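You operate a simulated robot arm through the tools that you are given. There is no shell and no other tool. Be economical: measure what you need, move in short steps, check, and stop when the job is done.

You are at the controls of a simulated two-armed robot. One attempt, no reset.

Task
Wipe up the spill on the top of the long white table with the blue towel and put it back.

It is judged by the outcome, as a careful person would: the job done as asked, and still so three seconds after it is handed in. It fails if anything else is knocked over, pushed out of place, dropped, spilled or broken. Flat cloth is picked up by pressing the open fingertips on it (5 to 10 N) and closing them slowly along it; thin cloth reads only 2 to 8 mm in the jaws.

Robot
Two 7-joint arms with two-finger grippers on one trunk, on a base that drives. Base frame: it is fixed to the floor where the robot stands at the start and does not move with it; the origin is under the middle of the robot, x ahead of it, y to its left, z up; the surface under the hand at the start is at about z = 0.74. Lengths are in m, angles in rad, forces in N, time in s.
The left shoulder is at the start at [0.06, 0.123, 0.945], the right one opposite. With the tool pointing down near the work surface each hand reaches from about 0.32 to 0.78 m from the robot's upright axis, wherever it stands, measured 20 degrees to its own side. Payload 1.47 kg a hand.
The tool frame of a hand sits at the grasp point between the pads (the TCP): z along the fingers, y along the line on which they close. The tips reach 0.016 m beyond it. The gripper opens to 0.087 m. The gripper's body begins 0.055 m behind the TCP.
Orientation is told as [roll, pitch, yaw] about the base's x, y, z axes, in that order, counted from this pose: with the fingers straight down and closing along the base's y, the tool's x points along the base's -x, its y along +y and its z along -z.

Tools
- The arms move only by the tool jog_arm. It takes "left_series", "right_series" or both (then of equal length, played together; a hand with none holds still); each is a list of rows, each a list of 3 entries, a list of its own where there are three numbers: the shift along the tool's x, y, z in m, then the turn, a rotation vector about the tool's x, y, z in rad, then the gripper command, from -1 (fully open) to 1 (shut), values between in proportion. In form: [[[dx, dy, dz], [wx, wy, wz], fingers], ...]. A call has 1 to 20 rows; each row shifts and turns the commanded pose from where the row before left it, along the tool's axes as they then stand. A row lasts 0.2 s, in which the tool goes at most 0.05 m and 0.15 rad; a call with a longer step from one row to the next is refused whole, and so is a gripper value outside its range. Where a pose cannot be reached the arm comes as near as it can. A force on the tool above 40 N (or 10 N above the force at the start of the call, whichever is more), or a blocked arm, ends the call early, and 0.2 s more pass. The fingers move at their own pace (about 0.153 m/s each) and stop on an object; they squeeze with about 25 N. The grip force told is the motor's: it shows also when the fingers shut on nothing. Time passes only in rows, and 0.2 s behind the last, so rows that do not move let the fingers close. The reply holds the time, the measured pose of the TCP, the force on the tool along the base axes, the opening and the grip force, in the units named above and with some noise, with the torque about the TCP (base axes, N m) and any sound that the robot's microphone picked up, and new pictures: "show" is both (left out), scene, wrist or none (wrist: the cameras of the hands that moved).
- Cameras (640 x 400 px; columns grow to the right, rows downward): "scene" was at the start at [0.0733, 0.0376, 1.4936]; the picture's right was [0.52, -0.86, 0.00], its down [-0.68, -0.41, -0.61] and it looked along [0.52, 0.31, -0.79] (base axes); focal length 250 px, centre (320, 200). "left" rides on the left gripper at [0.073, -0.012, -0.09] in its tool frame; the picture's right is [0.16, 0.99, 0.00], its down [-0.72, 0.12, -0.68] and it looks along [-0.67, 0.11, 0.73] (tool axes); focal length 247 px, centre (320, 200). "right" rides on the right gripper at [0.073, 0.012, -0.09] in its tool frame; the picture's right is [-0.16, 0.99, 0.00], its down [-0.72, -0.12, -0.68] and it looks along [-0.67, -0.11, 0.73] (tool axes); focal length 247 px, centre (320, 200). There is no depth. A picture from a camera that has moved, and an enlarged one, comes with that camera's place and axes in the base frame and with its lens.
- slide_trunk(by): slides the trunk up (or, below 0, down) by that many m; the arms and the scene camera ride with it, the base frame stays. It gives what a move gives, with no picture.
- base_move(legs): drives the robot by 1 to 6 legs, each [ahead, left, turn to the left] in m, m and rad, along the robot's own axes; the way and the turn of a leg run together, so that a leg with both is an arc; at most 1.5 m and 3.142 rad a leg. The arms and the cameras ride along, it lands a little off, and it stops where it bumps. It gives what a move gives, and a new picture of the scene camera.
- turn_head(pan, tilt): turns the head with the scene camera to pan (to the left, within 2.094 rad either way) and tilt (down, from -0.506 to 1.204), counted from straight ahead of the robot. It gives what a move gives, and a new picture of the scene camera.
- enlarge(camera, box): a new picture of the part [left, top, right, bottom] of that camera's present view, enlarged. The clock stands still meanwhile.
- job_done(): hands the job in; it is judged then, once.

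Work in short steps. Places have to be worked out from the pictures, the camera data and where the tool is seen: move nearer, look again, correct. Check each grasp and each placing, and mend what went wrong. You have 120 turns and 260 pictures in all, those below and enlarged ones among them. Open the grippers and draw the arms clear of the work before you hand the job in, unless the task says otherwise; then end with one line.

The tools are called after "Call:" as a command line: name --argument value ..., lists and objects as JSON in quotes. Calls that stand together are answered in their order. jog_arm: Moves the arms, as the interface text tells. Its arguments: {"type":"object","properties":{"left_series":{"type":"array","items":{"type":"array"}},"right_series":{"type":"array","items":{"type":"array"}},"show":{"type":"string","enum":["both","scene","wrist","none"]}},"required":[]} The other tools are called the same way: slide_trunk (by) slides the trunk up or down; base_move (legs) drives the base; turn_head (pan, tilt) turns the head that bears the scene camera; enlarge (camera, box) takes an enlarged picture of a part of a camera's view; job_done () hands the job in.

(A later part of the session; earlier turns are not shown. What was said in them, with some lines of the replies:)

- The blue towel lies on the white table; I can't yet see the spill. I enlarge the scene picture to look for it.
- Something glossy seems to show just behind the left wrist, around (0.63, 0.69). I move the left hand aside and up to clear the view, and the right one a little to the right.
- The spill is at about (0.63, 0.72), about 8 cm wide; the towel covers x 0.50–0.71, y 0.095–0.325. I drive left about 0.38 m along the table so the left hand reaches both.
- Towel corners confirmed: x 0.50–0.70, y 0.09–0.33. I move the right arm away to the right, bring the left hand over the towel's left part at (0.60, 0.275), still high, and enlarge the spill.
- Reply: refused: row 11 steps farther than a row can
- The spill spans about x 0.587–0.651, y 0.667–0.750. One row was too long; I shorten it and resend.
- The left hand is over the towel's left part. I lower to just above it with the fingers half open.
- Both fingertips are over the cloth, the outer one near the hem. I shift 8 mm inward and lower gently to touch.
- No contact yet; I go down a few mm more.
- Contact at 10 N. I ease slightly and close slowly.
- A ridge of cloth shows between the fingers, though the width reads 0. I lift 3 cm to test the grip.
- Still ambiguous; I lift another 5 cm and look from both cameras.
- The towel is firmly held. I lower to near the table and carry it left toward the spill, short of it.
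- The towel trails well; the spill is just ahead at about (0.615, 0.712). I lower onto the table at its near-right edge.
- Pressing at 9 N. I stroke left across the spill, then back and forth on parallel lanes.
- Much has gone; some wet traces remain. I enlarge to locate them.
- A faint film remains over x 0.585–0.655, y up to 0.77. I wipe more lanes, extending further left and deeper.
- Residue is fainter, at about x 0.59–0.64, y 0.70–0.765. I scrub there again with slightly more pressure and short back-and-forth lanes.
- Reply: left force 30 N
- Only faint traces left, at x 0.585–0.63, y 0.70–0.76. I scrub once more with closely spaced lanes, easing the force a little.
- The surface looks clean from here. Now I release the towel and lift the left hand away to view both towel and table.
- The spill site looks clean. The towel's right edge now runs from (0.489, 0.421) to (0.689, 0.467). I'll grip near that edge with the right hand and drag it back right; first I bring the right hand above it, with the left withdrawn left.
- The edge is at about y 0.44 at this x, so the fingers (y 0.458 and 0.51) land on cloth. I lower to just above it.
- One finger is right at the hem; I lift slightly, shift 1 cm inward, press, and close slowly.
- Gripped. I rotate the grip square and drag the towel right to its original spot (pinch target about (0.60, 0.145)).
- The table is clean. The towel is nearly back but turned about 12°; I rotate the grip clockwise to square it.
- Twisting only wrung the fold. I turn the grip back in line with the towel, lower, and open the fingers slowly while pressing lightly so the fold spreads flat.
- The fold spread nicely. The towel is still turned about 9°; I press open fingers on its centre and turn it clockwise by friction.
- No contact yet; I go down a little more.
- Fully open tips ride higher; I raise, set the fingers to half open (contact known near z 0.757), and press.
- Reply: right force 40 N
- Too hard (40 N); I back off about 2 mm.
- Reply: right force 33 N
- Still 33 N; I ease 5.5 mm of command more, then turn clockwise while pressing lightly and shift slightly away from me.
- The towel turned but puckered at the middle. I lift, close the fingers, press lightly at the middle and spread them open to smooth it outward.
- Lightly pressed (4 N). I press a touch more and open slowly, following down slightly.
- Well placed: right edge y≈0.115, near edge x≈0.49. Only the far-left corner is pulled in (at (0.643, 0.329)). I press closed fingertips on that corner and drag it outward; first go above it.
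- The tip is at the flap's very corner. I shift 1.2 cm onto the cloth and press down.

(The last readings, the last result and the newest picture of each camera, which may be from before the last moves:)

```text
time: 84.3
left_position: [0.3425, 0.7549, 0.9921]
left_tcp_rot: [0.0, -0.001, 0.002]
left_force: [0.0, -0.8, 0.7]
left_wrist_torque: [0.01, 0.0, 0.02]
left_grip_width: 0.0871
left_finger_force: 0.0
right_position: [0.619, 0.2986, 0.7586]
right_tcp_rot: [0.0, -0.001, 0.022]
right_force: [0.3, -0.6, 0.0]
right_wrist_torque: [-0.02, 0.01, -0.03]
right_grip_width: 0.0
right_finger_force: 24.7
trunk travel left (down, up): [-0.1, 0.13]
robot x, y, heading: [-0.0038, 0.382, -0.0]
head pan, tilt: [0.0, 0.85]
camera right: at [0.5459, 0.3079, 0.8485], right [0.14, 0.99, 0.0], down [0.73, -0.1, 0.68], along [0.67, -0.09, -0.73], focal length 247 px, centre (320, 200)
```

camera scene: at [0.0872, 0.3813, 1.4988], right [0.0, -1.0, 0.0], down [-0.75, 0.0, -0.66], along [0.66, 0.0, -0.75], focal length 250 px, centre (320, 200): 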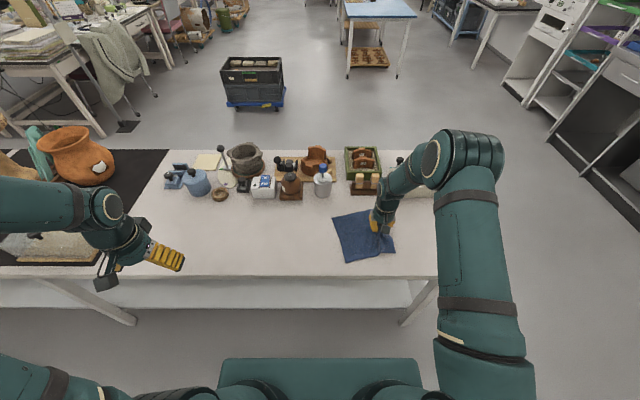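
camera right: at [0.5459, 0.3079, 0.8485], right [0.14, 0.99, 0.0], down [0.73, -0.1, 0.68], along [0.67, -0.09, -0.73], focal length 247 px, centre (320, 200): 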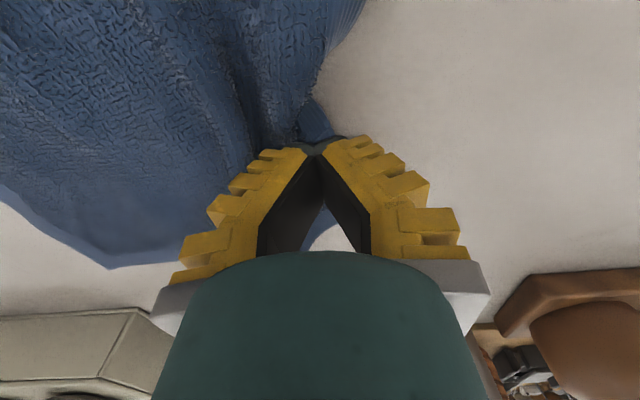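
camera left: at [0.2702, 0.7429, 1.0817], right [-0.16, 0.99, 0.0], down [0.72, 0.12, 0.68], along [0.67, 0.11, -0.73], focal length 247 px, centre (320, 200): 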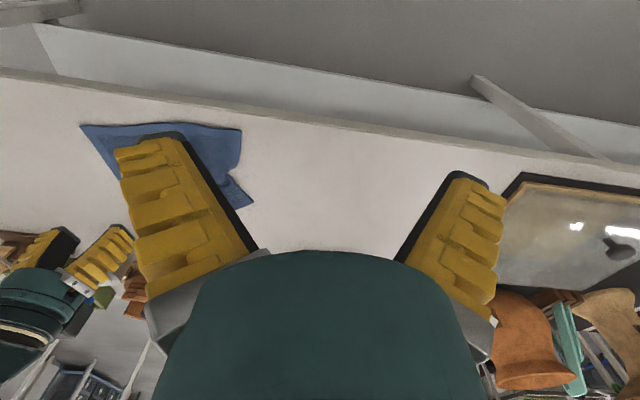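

Almost touching. I press a further 2 mm, then drag away and left to straighten the corner, and lift.

Call:
jog_arm --right_series '[[[0, 0, 0.002], [0, 0, 0], 1], [[0, 0, 0.0015], [0, 0, 0], 1], [[-0.01, 0.003, 0], [0, 0, 0], 1], [[-0.01, 0.003, 0], [0, 0, 0], 1], [[-0.01, 0.004, 0], [0, 0, 0], 1], [[-0.01, 0.004, 0], [0, 0, 0], 1], [[-0.008, 0.004, 0], [0, 0, 0], 1], [[0, 0, 0], [0, 0, 0], 1]]' --show "wrist"

Call:
enlarge --camera "scene" --box '[270, 160, 470, 285]'

```text
time: 86.1
left_position: [0.3428, 0.7563, 0.9924]
left_tcp_rot: [0.0, -0.001, 0.001]
left_force: [-0.5, 0.0, -0.2]
left_wrist_torque: [-0.02, -0.01, -0.01]
left_grip_width: 0.0869
left_finger_force: 0.1
right_position: [0.6662, 0.3178, 0.7564]
right_tcp_rot: [-0.001, -0.002, 0.022]
right_force: [-3.7, -2.0, 11.8]
right_wrist_torque: [-0.05, 0.03, -0.01]
right_grip_width: 0.0001
right_finger_force: 24.4
trunk travel left (down, up): [-0.1, 0.13]
robot x, y, heading: [-0.0036, 0.3819, -0.002]
head pan, tilt: [0.0, 0.85]
camera right: at [0.5929, 0.3265, 0.8457], right [0.14, 0.99, 0.0], down [0.73, -0.1, 0.68], along [0.67, -0.09, -0.73], focal length 247 px, centre (320, 200)
```

right: 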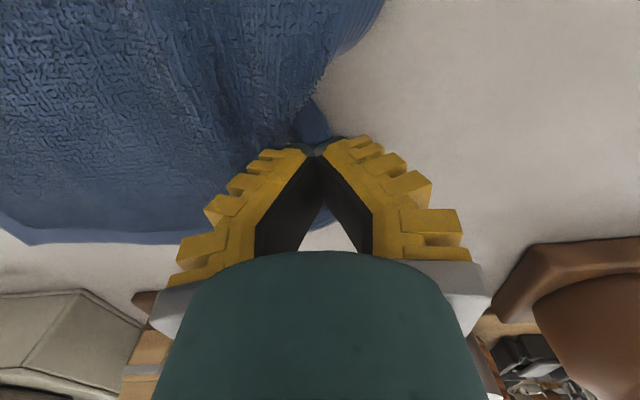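

```text
3.20 times, centred on (370, 222) of scene
camera zoom: at [0.0857, 0.3808, 1.4989], right [0.0, -1.0, 0.0], down [-0.75, 0.0, -0.66], along [0.66, 0.0, -0.75], focal length 801 px, centre (160, 128)
```

zoom: 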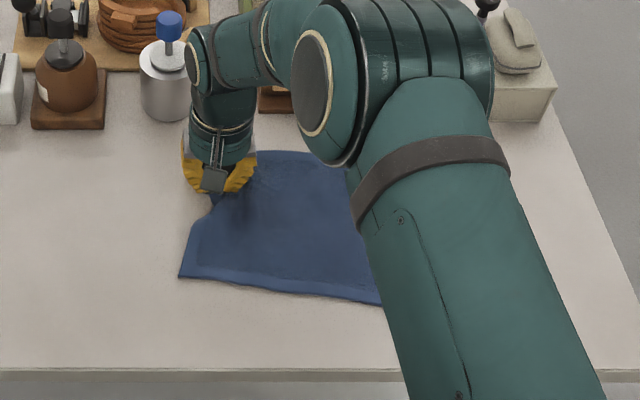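

The whole towel shifted along rather than straightening. I lift clear and look.

Call:
jog_arm --right_series '[[[0, 0, -0.03], [0, 0, 0], 1], [[0, 0, -0.04], [0, 0, 0], 1], [[0, 0, -0.04], [0, 0, 0], 1], [[0.02, -0.04, -0.02], [0, 0, 0], -0.2], [[0.02, -0.04, 0], [0, 0, 0], -0.2], [[0.02, -0.04, 0], [0, 0, 0], -0.2], [[0.02, -0.04, 0], [0, 0, 0], -0.2], [[0.02, -0.04, 0], [0, 0, 0], -0.2], [[0.02, -0.04, 0], [0, 0, 0], -0.2], [[0, -0.04, 0], [0, 0, 0], -0.2], [[0, -0.04, 0], [0, 0, 0], -0.2]]' --show "none"

Call:
enlarge --camera "scene" --box '[270, 160, 470, 285]'

```text
time: 88.5
left_position: [0.3427, 0.7546, 0.9924]
left_tcp_rot: [0.0, -0.001, 0.001]
left_force: [0.6, -0.3, -0.5]
left_wrist_torque: [0.03, -0.01, -0.01]
left_grip_width: 0.0871
left_finger_force: 0.1
right_position: [0.5538, -0.0056, 0.8863]
right_tcp_rot: [-0.001, 0.001, 0.024]
right_force: [0.9, 0.0, -0.7]
right_wrist_torque: [-0.02, 0.0, -0.03]
right_grip_width: 0.0574
right_finger_force: 4.0
trunk travel left (down, up): [-0.1, 0.13]
robot x, y, heading: [0.0016, 0.3789, 0.009]
head pan, tilt: [0.0, 0.85]
```

```text
3.20 times, centred on (370, 222) of scene
camera zoom: at [0.0871, 0.38, 1.4988], right [0.0, -1.0, 0.0], down [-0.75, 0.0, -0.66], along [0.66, 0.0, -0.75], focal length 801 px, centre (160, 128)
```

zoom: 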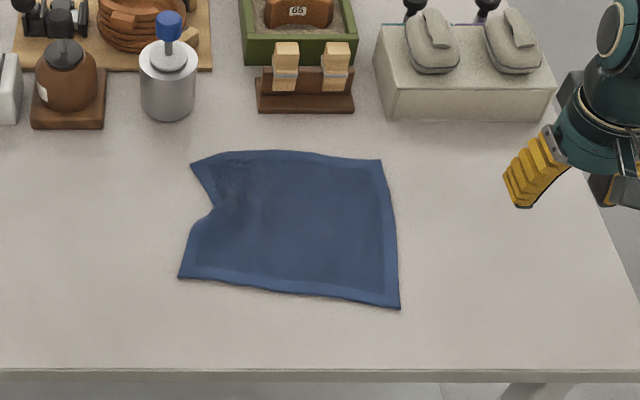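

That actually flattened it well. Corners now: far-left (0.698, 0.343) good, near-left (0.539, 0.360) needs about −4 cm in x, right side about −3 cm in y. I drag the near-left corner toward me with closed fingertips.

Call:
jog_arm --right_series '[[[-0.001, 0.042, 0], [0, 0, 0], 1], [[-0.001, 0.042, 0], [0, 0, 0], 1], [[-0.001, 0.042, 0], [0, 0, 0], 1], [[-0.001, 0.042, 0], [0, 0, 0], 1], [[-0.001, 0.042, 0], [0, 0, 0], 1], [[-0.001, 0.042, 0], [0, 0, 0], 1], [[-0.001, 0.042, 0], [0, 0, 0], 1], [[-0.001, 0.042, 0], [0, 0, 0], 1], [[0, 0, 0.045], [0, 0, 0], 1], [[0, 0, 0.045], [0, 0, 0], 1], [[0, 0, 0.025], [0, 0, 0], 1], [[0, 0, 0.01], [0, 0, 0], 1], [[0, 0, 0], [0, 0, 0], 1]]' --show "wrist"

```text
time: 91.3
left_position: [0.3439, 0.7554, 0.9915]
left_tcp_rot: [-0.001, 0.002, 0.002]
left_force: [0.3, -0.6, 0.0]
left_wrist_torque: [0.0, 0.01, 0.02]
left_grip_width: 0.0869
left_finger_force: 0.1
right_position: [0.5534, 0.3318, 0.7616]
right_tcp_rot: [0.001, -0.001, 0.024]
right_force: [0.3, 0.1, 0.2]
right_wrist_torque: [-0.04, -0.04, -0.02]
right_grip_width: 0.0
right_finger_force: 25.3
trunk travel left (down, up): [-0.1, 0.13]
robot x, y, heading: [-0.0023, 0.3859, -0.002]
head pan, tilt: [0.0, 0.85]
camera right: at [0.4803, 0.3412, 0.8498], right [0.14, 0.99, 0.0], down [0.73, -0.1, 0.68], along [0.67, -0.09, -0.73], focal length 247 px, centre (320, 200)
```

right: 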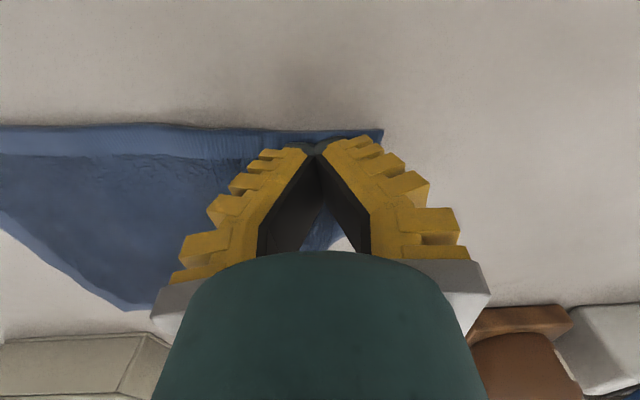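

Tips are on the corner hem. I press and drag 4 cm toward the robot.

Call:
jog_arm --right_series '[[[-0.006, 0, 0.0], [0, 0, 0], 1], [[0, 0, 0.004], [0, 0, 0], 1], [[0, 0, 0.0025], [0, 0, 0], 1], [[0.01, 0, 0], [0, 0, 0], 1], [[0.01, 0, 0], [0, 0, 0], 1], [[0.01, 0, 0], [0, 0, 0], 1], [[0.011, 0, 0], [0, 0, 0], 1], [[0, 0, 0], [0, 0, 0], 1], [[0, 0, -0.03], [0, 0, 0], 1], [[0, 0, -0.03], [0, 0, 0], 1]]' --show "wrist"

Call:
enlarge --camera "scene" --box '[270, 160, 470, 285]'

```text
time: 93.5
left_position: [0.3429, 0.7547, 0.9924]
left_tcp_rot: [0.001, 0.001, 0.003]
left_force: [0.1, 0.2, -0.4]
left_wrist_torque: [0.0, -0.03, 0.01]
left_grip_width: 0.0868
left_finger_force: 0.0
right_position: [0.5171, 0.3289, 0.8144]
right_tcp_rot: [-0.001, 0.004, 0.021]
right_force: [0.0, -0.8, -0.9]
right_wrist_torque: [0.02, -0.03, 0.0]
right_grip_width: 0.0001
right_finger_force: 25.2
trunk travel left (down, up): [-0.1, 0.13]
robot x, y, heading: [0.0027, 0.3812, 0.002]
head pan, tilt: [0.0, 0.85]
camera right: at [0.4451, 0.3387, 0.9029], right [0.14, 0.99, 0.0], down [0.73, -0.1, 0.68], along [0.67, -0.09, -0.74], focal length 247 px, centre (320, 200)
```

right: 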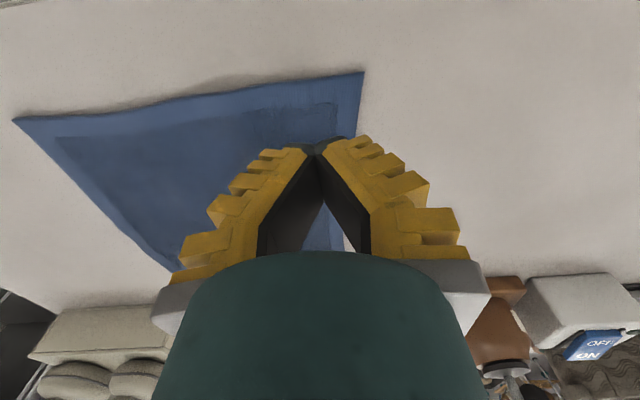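

```text
3.20 times, centred on (370, 222) of scene
camera zoom: at [0.087, 0.3808, 1.4987], right [0.0, -1.0, 0.0], down [-0.75, 0.0, -0.66], along [0.66, 0.0, -0.75], focal length 801 px, centre (160, 128)
```

zoom: 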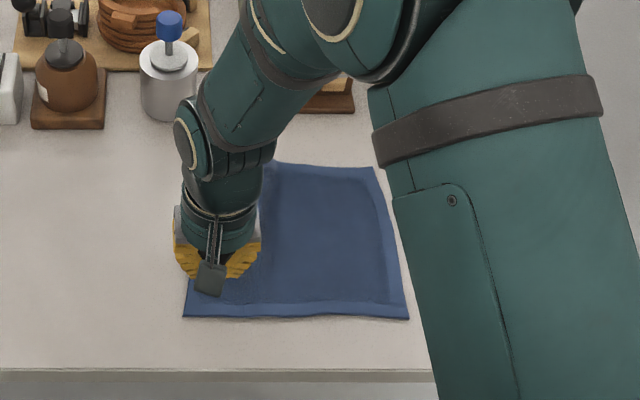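

Now a clean rectangle, only about 3 cm too far left and 1 cm too near. I press at the right-middle and drag it 3 cm right, 1 cm away.

Call:
jog_arm --right_series '[[[-0.018, -0.04, 0], [0, 0, 0], 1], [[-0.018, -0.04, 0], [0, 0, 0], 1], [[-0.018, -0.04, 0], [0, 0, 0], 1], [[-0.018, -0.04, 0], [0, 0, 0], 1], [[0, 0, 0.04], [0, 0, 0], 1], [[0, 0, 0.014], [0, 0, 0], 1], [[0, 0, 0.004], [0, 0, 0], 1], [[0, 0, 0], [0, 0, 0], 1]]' --show "none"

```text
time: 95.3
left_position: [0.3425, 0.7554, 0.9931]
left_tcp_rot: [0.001, 0.0, 0.001]
left_force: [-0.1, -0.3, -0.2]
left_wrist_torque: [-0.03, 0.0, 0.0]
left_grip_width: 0.0871
left_finger_force: 0.1
right_position: [0.5939, 0.1709, 0.7572]
right_tcp_rot: [-0.001, -0.002, 0.022]
right_force: [-0.4, -1.1, 7.1]
right_wrist_torque: [-0.02, 0.03, -0.01]
right_grip_width: 0.0
right_finger_force: 24.2
trunk travel left (down, up): [-0.1, 0.13]
robot x, y, heading: [0.0005, 0.3837, -0.002]
head pan, tilt: [0.0, 0.85]
```

Contact at 7 N; I press slightly more, drag, lift and withdraw the arm to the right.

Call:
jog_arm --right_series '[[[0, 0, 0.0012], [0, 0, 0], 1], [[-0.002, -0.008, 0], [0, 0, 0], 1], [[-0.003, -0.009, 0], [0, 0, 0], 1], [[-0.003, -0.009, 0], [0, 0, 0], 1], [[-0.002, -0.008, 0], [0, 0, 0], 1], [[0, 0, 0], [0, 0, 0], 1], [[0, 0, -0.03], [0, 0, 0], 1], [[0, 0, -0.04], [0, 0, 0], 1], [[0, 0, -0.04], [0, 0, 0], 1], [[0, -0.03, -0.03], [0, 0, 0], 1], [[0, -0.045, 0], [0, 0, 0], 1], [[0, -0.045, 0], [0, 0, 0], 1], [[0.02, -0.045, 0], [0, 0, 0], 1], [[0.02, -0.04, 0], [0, 0, 0], 1], [[0, 0, 0], [0, 0, 0], 1]]' --show "scene"

Call:
enlarge --camera "scene" --box '[270, 160, 470, 285]'

```text
time: 98.5
left_position: [0.3434, 0.7558, 0.9927]
left_tcp_rot: [0.001, -0.001, 0.0]
left_force: [-0.2, 0.1, -0.8]
left_wrist_torque: [-0.02, -0.01, -0.01]
left_grip_width: 0.0868
left_finger_force: 0.1
right_position: [0.5696, -0.0661, 0.8954]
right_tcp_rot: [0.001, 0.002, 0.026]
right_force: [0.4, -0.2, -0.2]
right_wrist_torque: [0.03, 0.03, -0.04]
right_grip_width: 0.0
right_finger_force: 24.9
trunk travel left (down, up): [-0.1, 0.13]
robot x, y, heading: [-0.0003, 0.3822, -0.001]
head pan, tilt: [0.0, 0.85]
camera scene: at [0.0875, 0.3815, 1.4988], right [0.0, -1.0, 0.0], down [-0.75, 0.0, -0.66], along [0.66, 0.0, -0.75], focal length 250 px, centre (320, 200)
```

scene: 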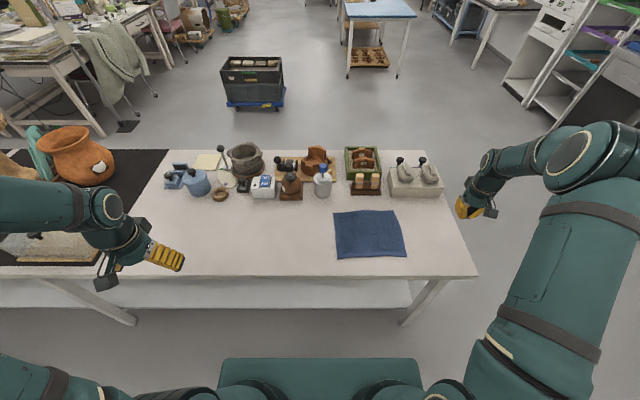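

```text
3.20 times, centred on (370, 222) of scene
camera zoom: at [0.0875, 0.3815, 1.4988], right [0.0, -1.0, 0.0], down [-0.75, 0.0, -0.66], along [0.66, 0.0, -0.75], focal length 801 px, centre (160, 128)
```

zoom: 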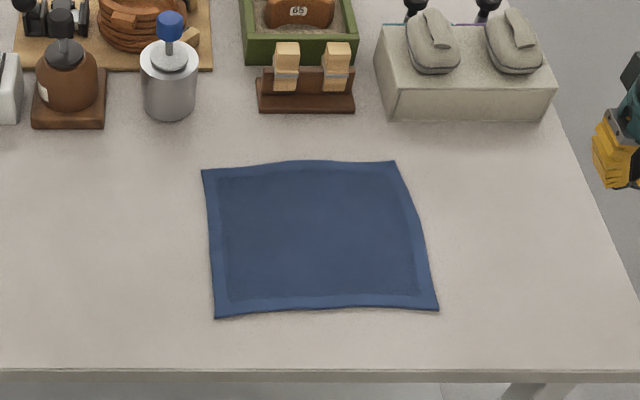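

The towel matches its original place to within a few mm. I take a last close look at the spill site from both cameras.

Call:
enlarge --camera "scene" --box '[190, 195, 290, 258]'

Call:
jog_arm --left_series '[[[-0.02, -0.01, 0], [0, 0, 0], -1], [[-0.04, -0.01, 0], [0, 0, 0], -1], [[-0.04, -0.01, 0], [0, 0, 0], -1], [[-0.04, -0.01, 0], [0, 0, 0], -1], [[0, 0, 0], [0, 0, 0], -1]]' --right_series '[[[0.02, -0.02, -0.02], [0, 0, 0], -1], [[0.02, -0.02, -0.02], [0, 0, 0], -1], [[0.02, -0.02, -0.02], [0, 0, 0], -1], [[0.02, -0.02, -0.02], [0, 0, 0], -1], [[0, 0, 0], [0, 0, 0], -1]]' --show "wrist"

Call:
enlarge --camera "left" --box '[200, 0, 440, 180]'

```text
6.35 times, centred on (240, 226) of scene
camera zoom: at [0.0875, 0.3815, 1.4988], right [0.0, -1.0, 0.0], down [-0.75, 0.0, -0.66], along [0.66, 0.0, -0.75], focal length 1589 px, centre (828, 32)
```

zoom: 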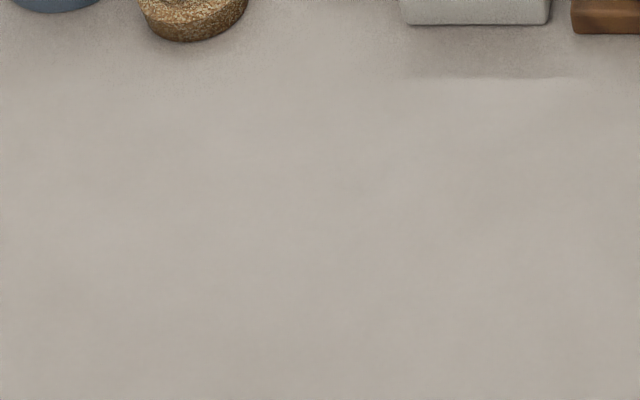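

```text
time: 99.7
left_position: [0.4858, 0.7166, 0.9916]
left_tcp_rot: [0.0, 0.001, 0.002]
left_force: [0.0, 0.0, 0.2]
left_wrist_torque: [0.01, 0.02, -0.03]
left_grip_width: 0.0871
left_finger_force: 0.1
right_position: [0.4927, -0.1493, 0.9773]
right_tcp_rot: [-0.001, -0.001, 0.023]
right_force: [0.0, 0.0, -0.5]
right_wrist_torque: [-0.03, 0.02, 0.03]
right_grip_width: 0.0866
right_finger_force: 0.1
trunk travel left (down, up): [-0.1, 0.13]
robot x, y, heading: [0.0004, 0.3825, 0.002]
head pan, tilt: [0.0, 0.85]
camera right: at [0.4196, -0.1391, 1.0659], right [0.14, 0.99, 0.0], down [0.73, -0.1, 0.68], along [0.67, -0.09, -0.73], focal length 247 px, centre (320, 200)
camera left: at [0.4134, 0.7037, 1.08], right [-0.16, 0.99, 0.0], down [0.72, 0.12, 0.68], along [0.67, 0.11, -0.73], focal length 247 px, centre (320, 200)
```

right: 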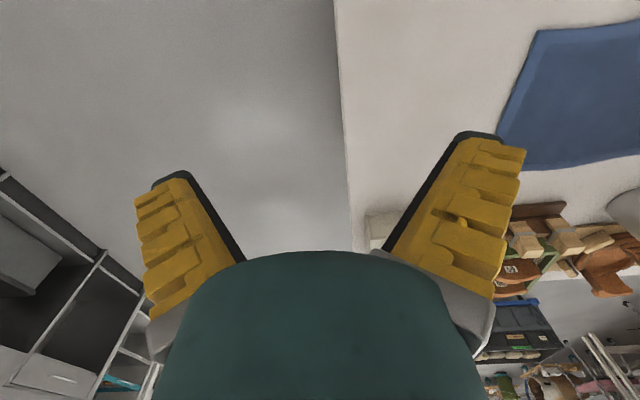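
left: 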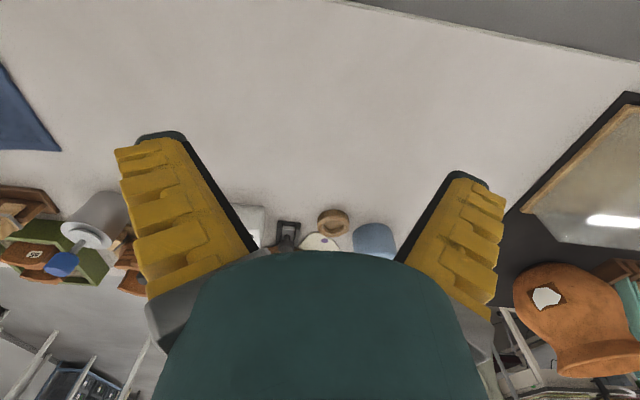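

```text
2.22 times, centred on (320, 90) of left
camera zoom: at [0.4134, 0.7037, 1.08], right [-0.16, 0.99, 0.0], down [0.72, 0.12, 0.68], along [0.67, 0.11, -0.73], focal length 549 px, centre (320, 444)
```

zoom: 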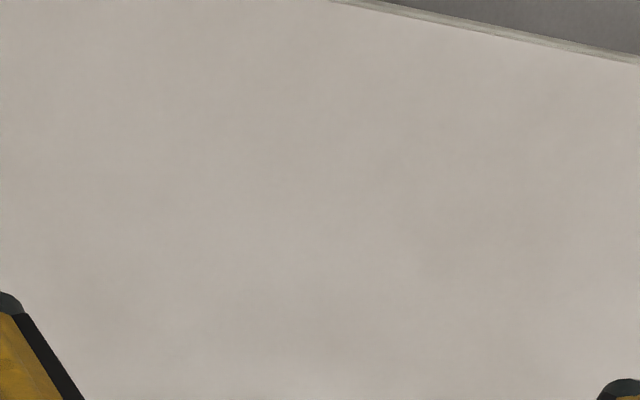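

The table is clean, the towel is flat in its place, and both hands are open. I draw the left hand back clear of the table.

Call:
jog_arm --left_series '[[[0.04, 0, -0.01], [0, 0, 0], -1], [[0.04, 0, -0.01], [0, 0, 0], -1], [[0.04, 0, -0.01], [0, 0, 0], -1], [[0, 0, 0], [0, 0, 0], -1]]' --right_series '[[[0.03, 0, -0.01], [0, 0, 0], -1], [[0.03, 0, -0.01], [0, 0, 0], -1], [[0.03, 0, -0.01], [0, 0, 0], -1], [[0, 0, 0], [0, 0, 0], -1]]' --show "scene"

```text
time: 100.7
left_position: [0.3668, 0.7169, 1.024]
left_tcp_rot: [-0.001, 0.001, 0.002]
left_force: [0.1, -0.1, 0.1]
left_wrist_torque: [-0.01, 0.04, -0.01]
left_grip_width: 0.0869
left_finger_force: 0.0
right_position: [0.4016, -0.1538, 1.0052]
right_tcp_rot: [0.001, 0.002, 0.023]
right_force: [0.6, -0.3, -0.2]
right_wrist_torque: [0.02, -0.03, -0.01]
right_grip_width: 0.0871
right_finger_force: 0.1
trunk travel left (down, up): [-0.1, 0.13]
robot x, y, heading: [-0.0005, 0.3821, 0.002]
head pan, tilt: [0.0, 0.85]
camera scene: at [0.0892, 0.3807, 1.4986], right [0.0, -1.0, 0.0], down [-0.75, 0.0, -0.66], along [0.66, 0.0, -0.75], focal length 250 px, centre (320, 200)
```

scene: 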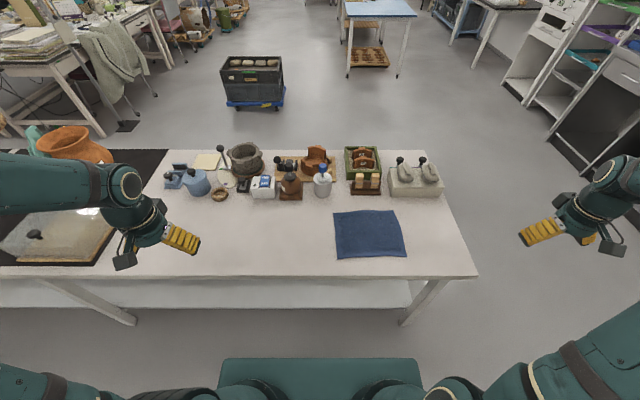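

Everything is in place, so I hand the job in.

Call:
job_done

```text
The job is handed in.
```

The spill is wiped up, and the blue towel is back flat within about a centimetre of where it started; nothing else on the table appears to have moved.
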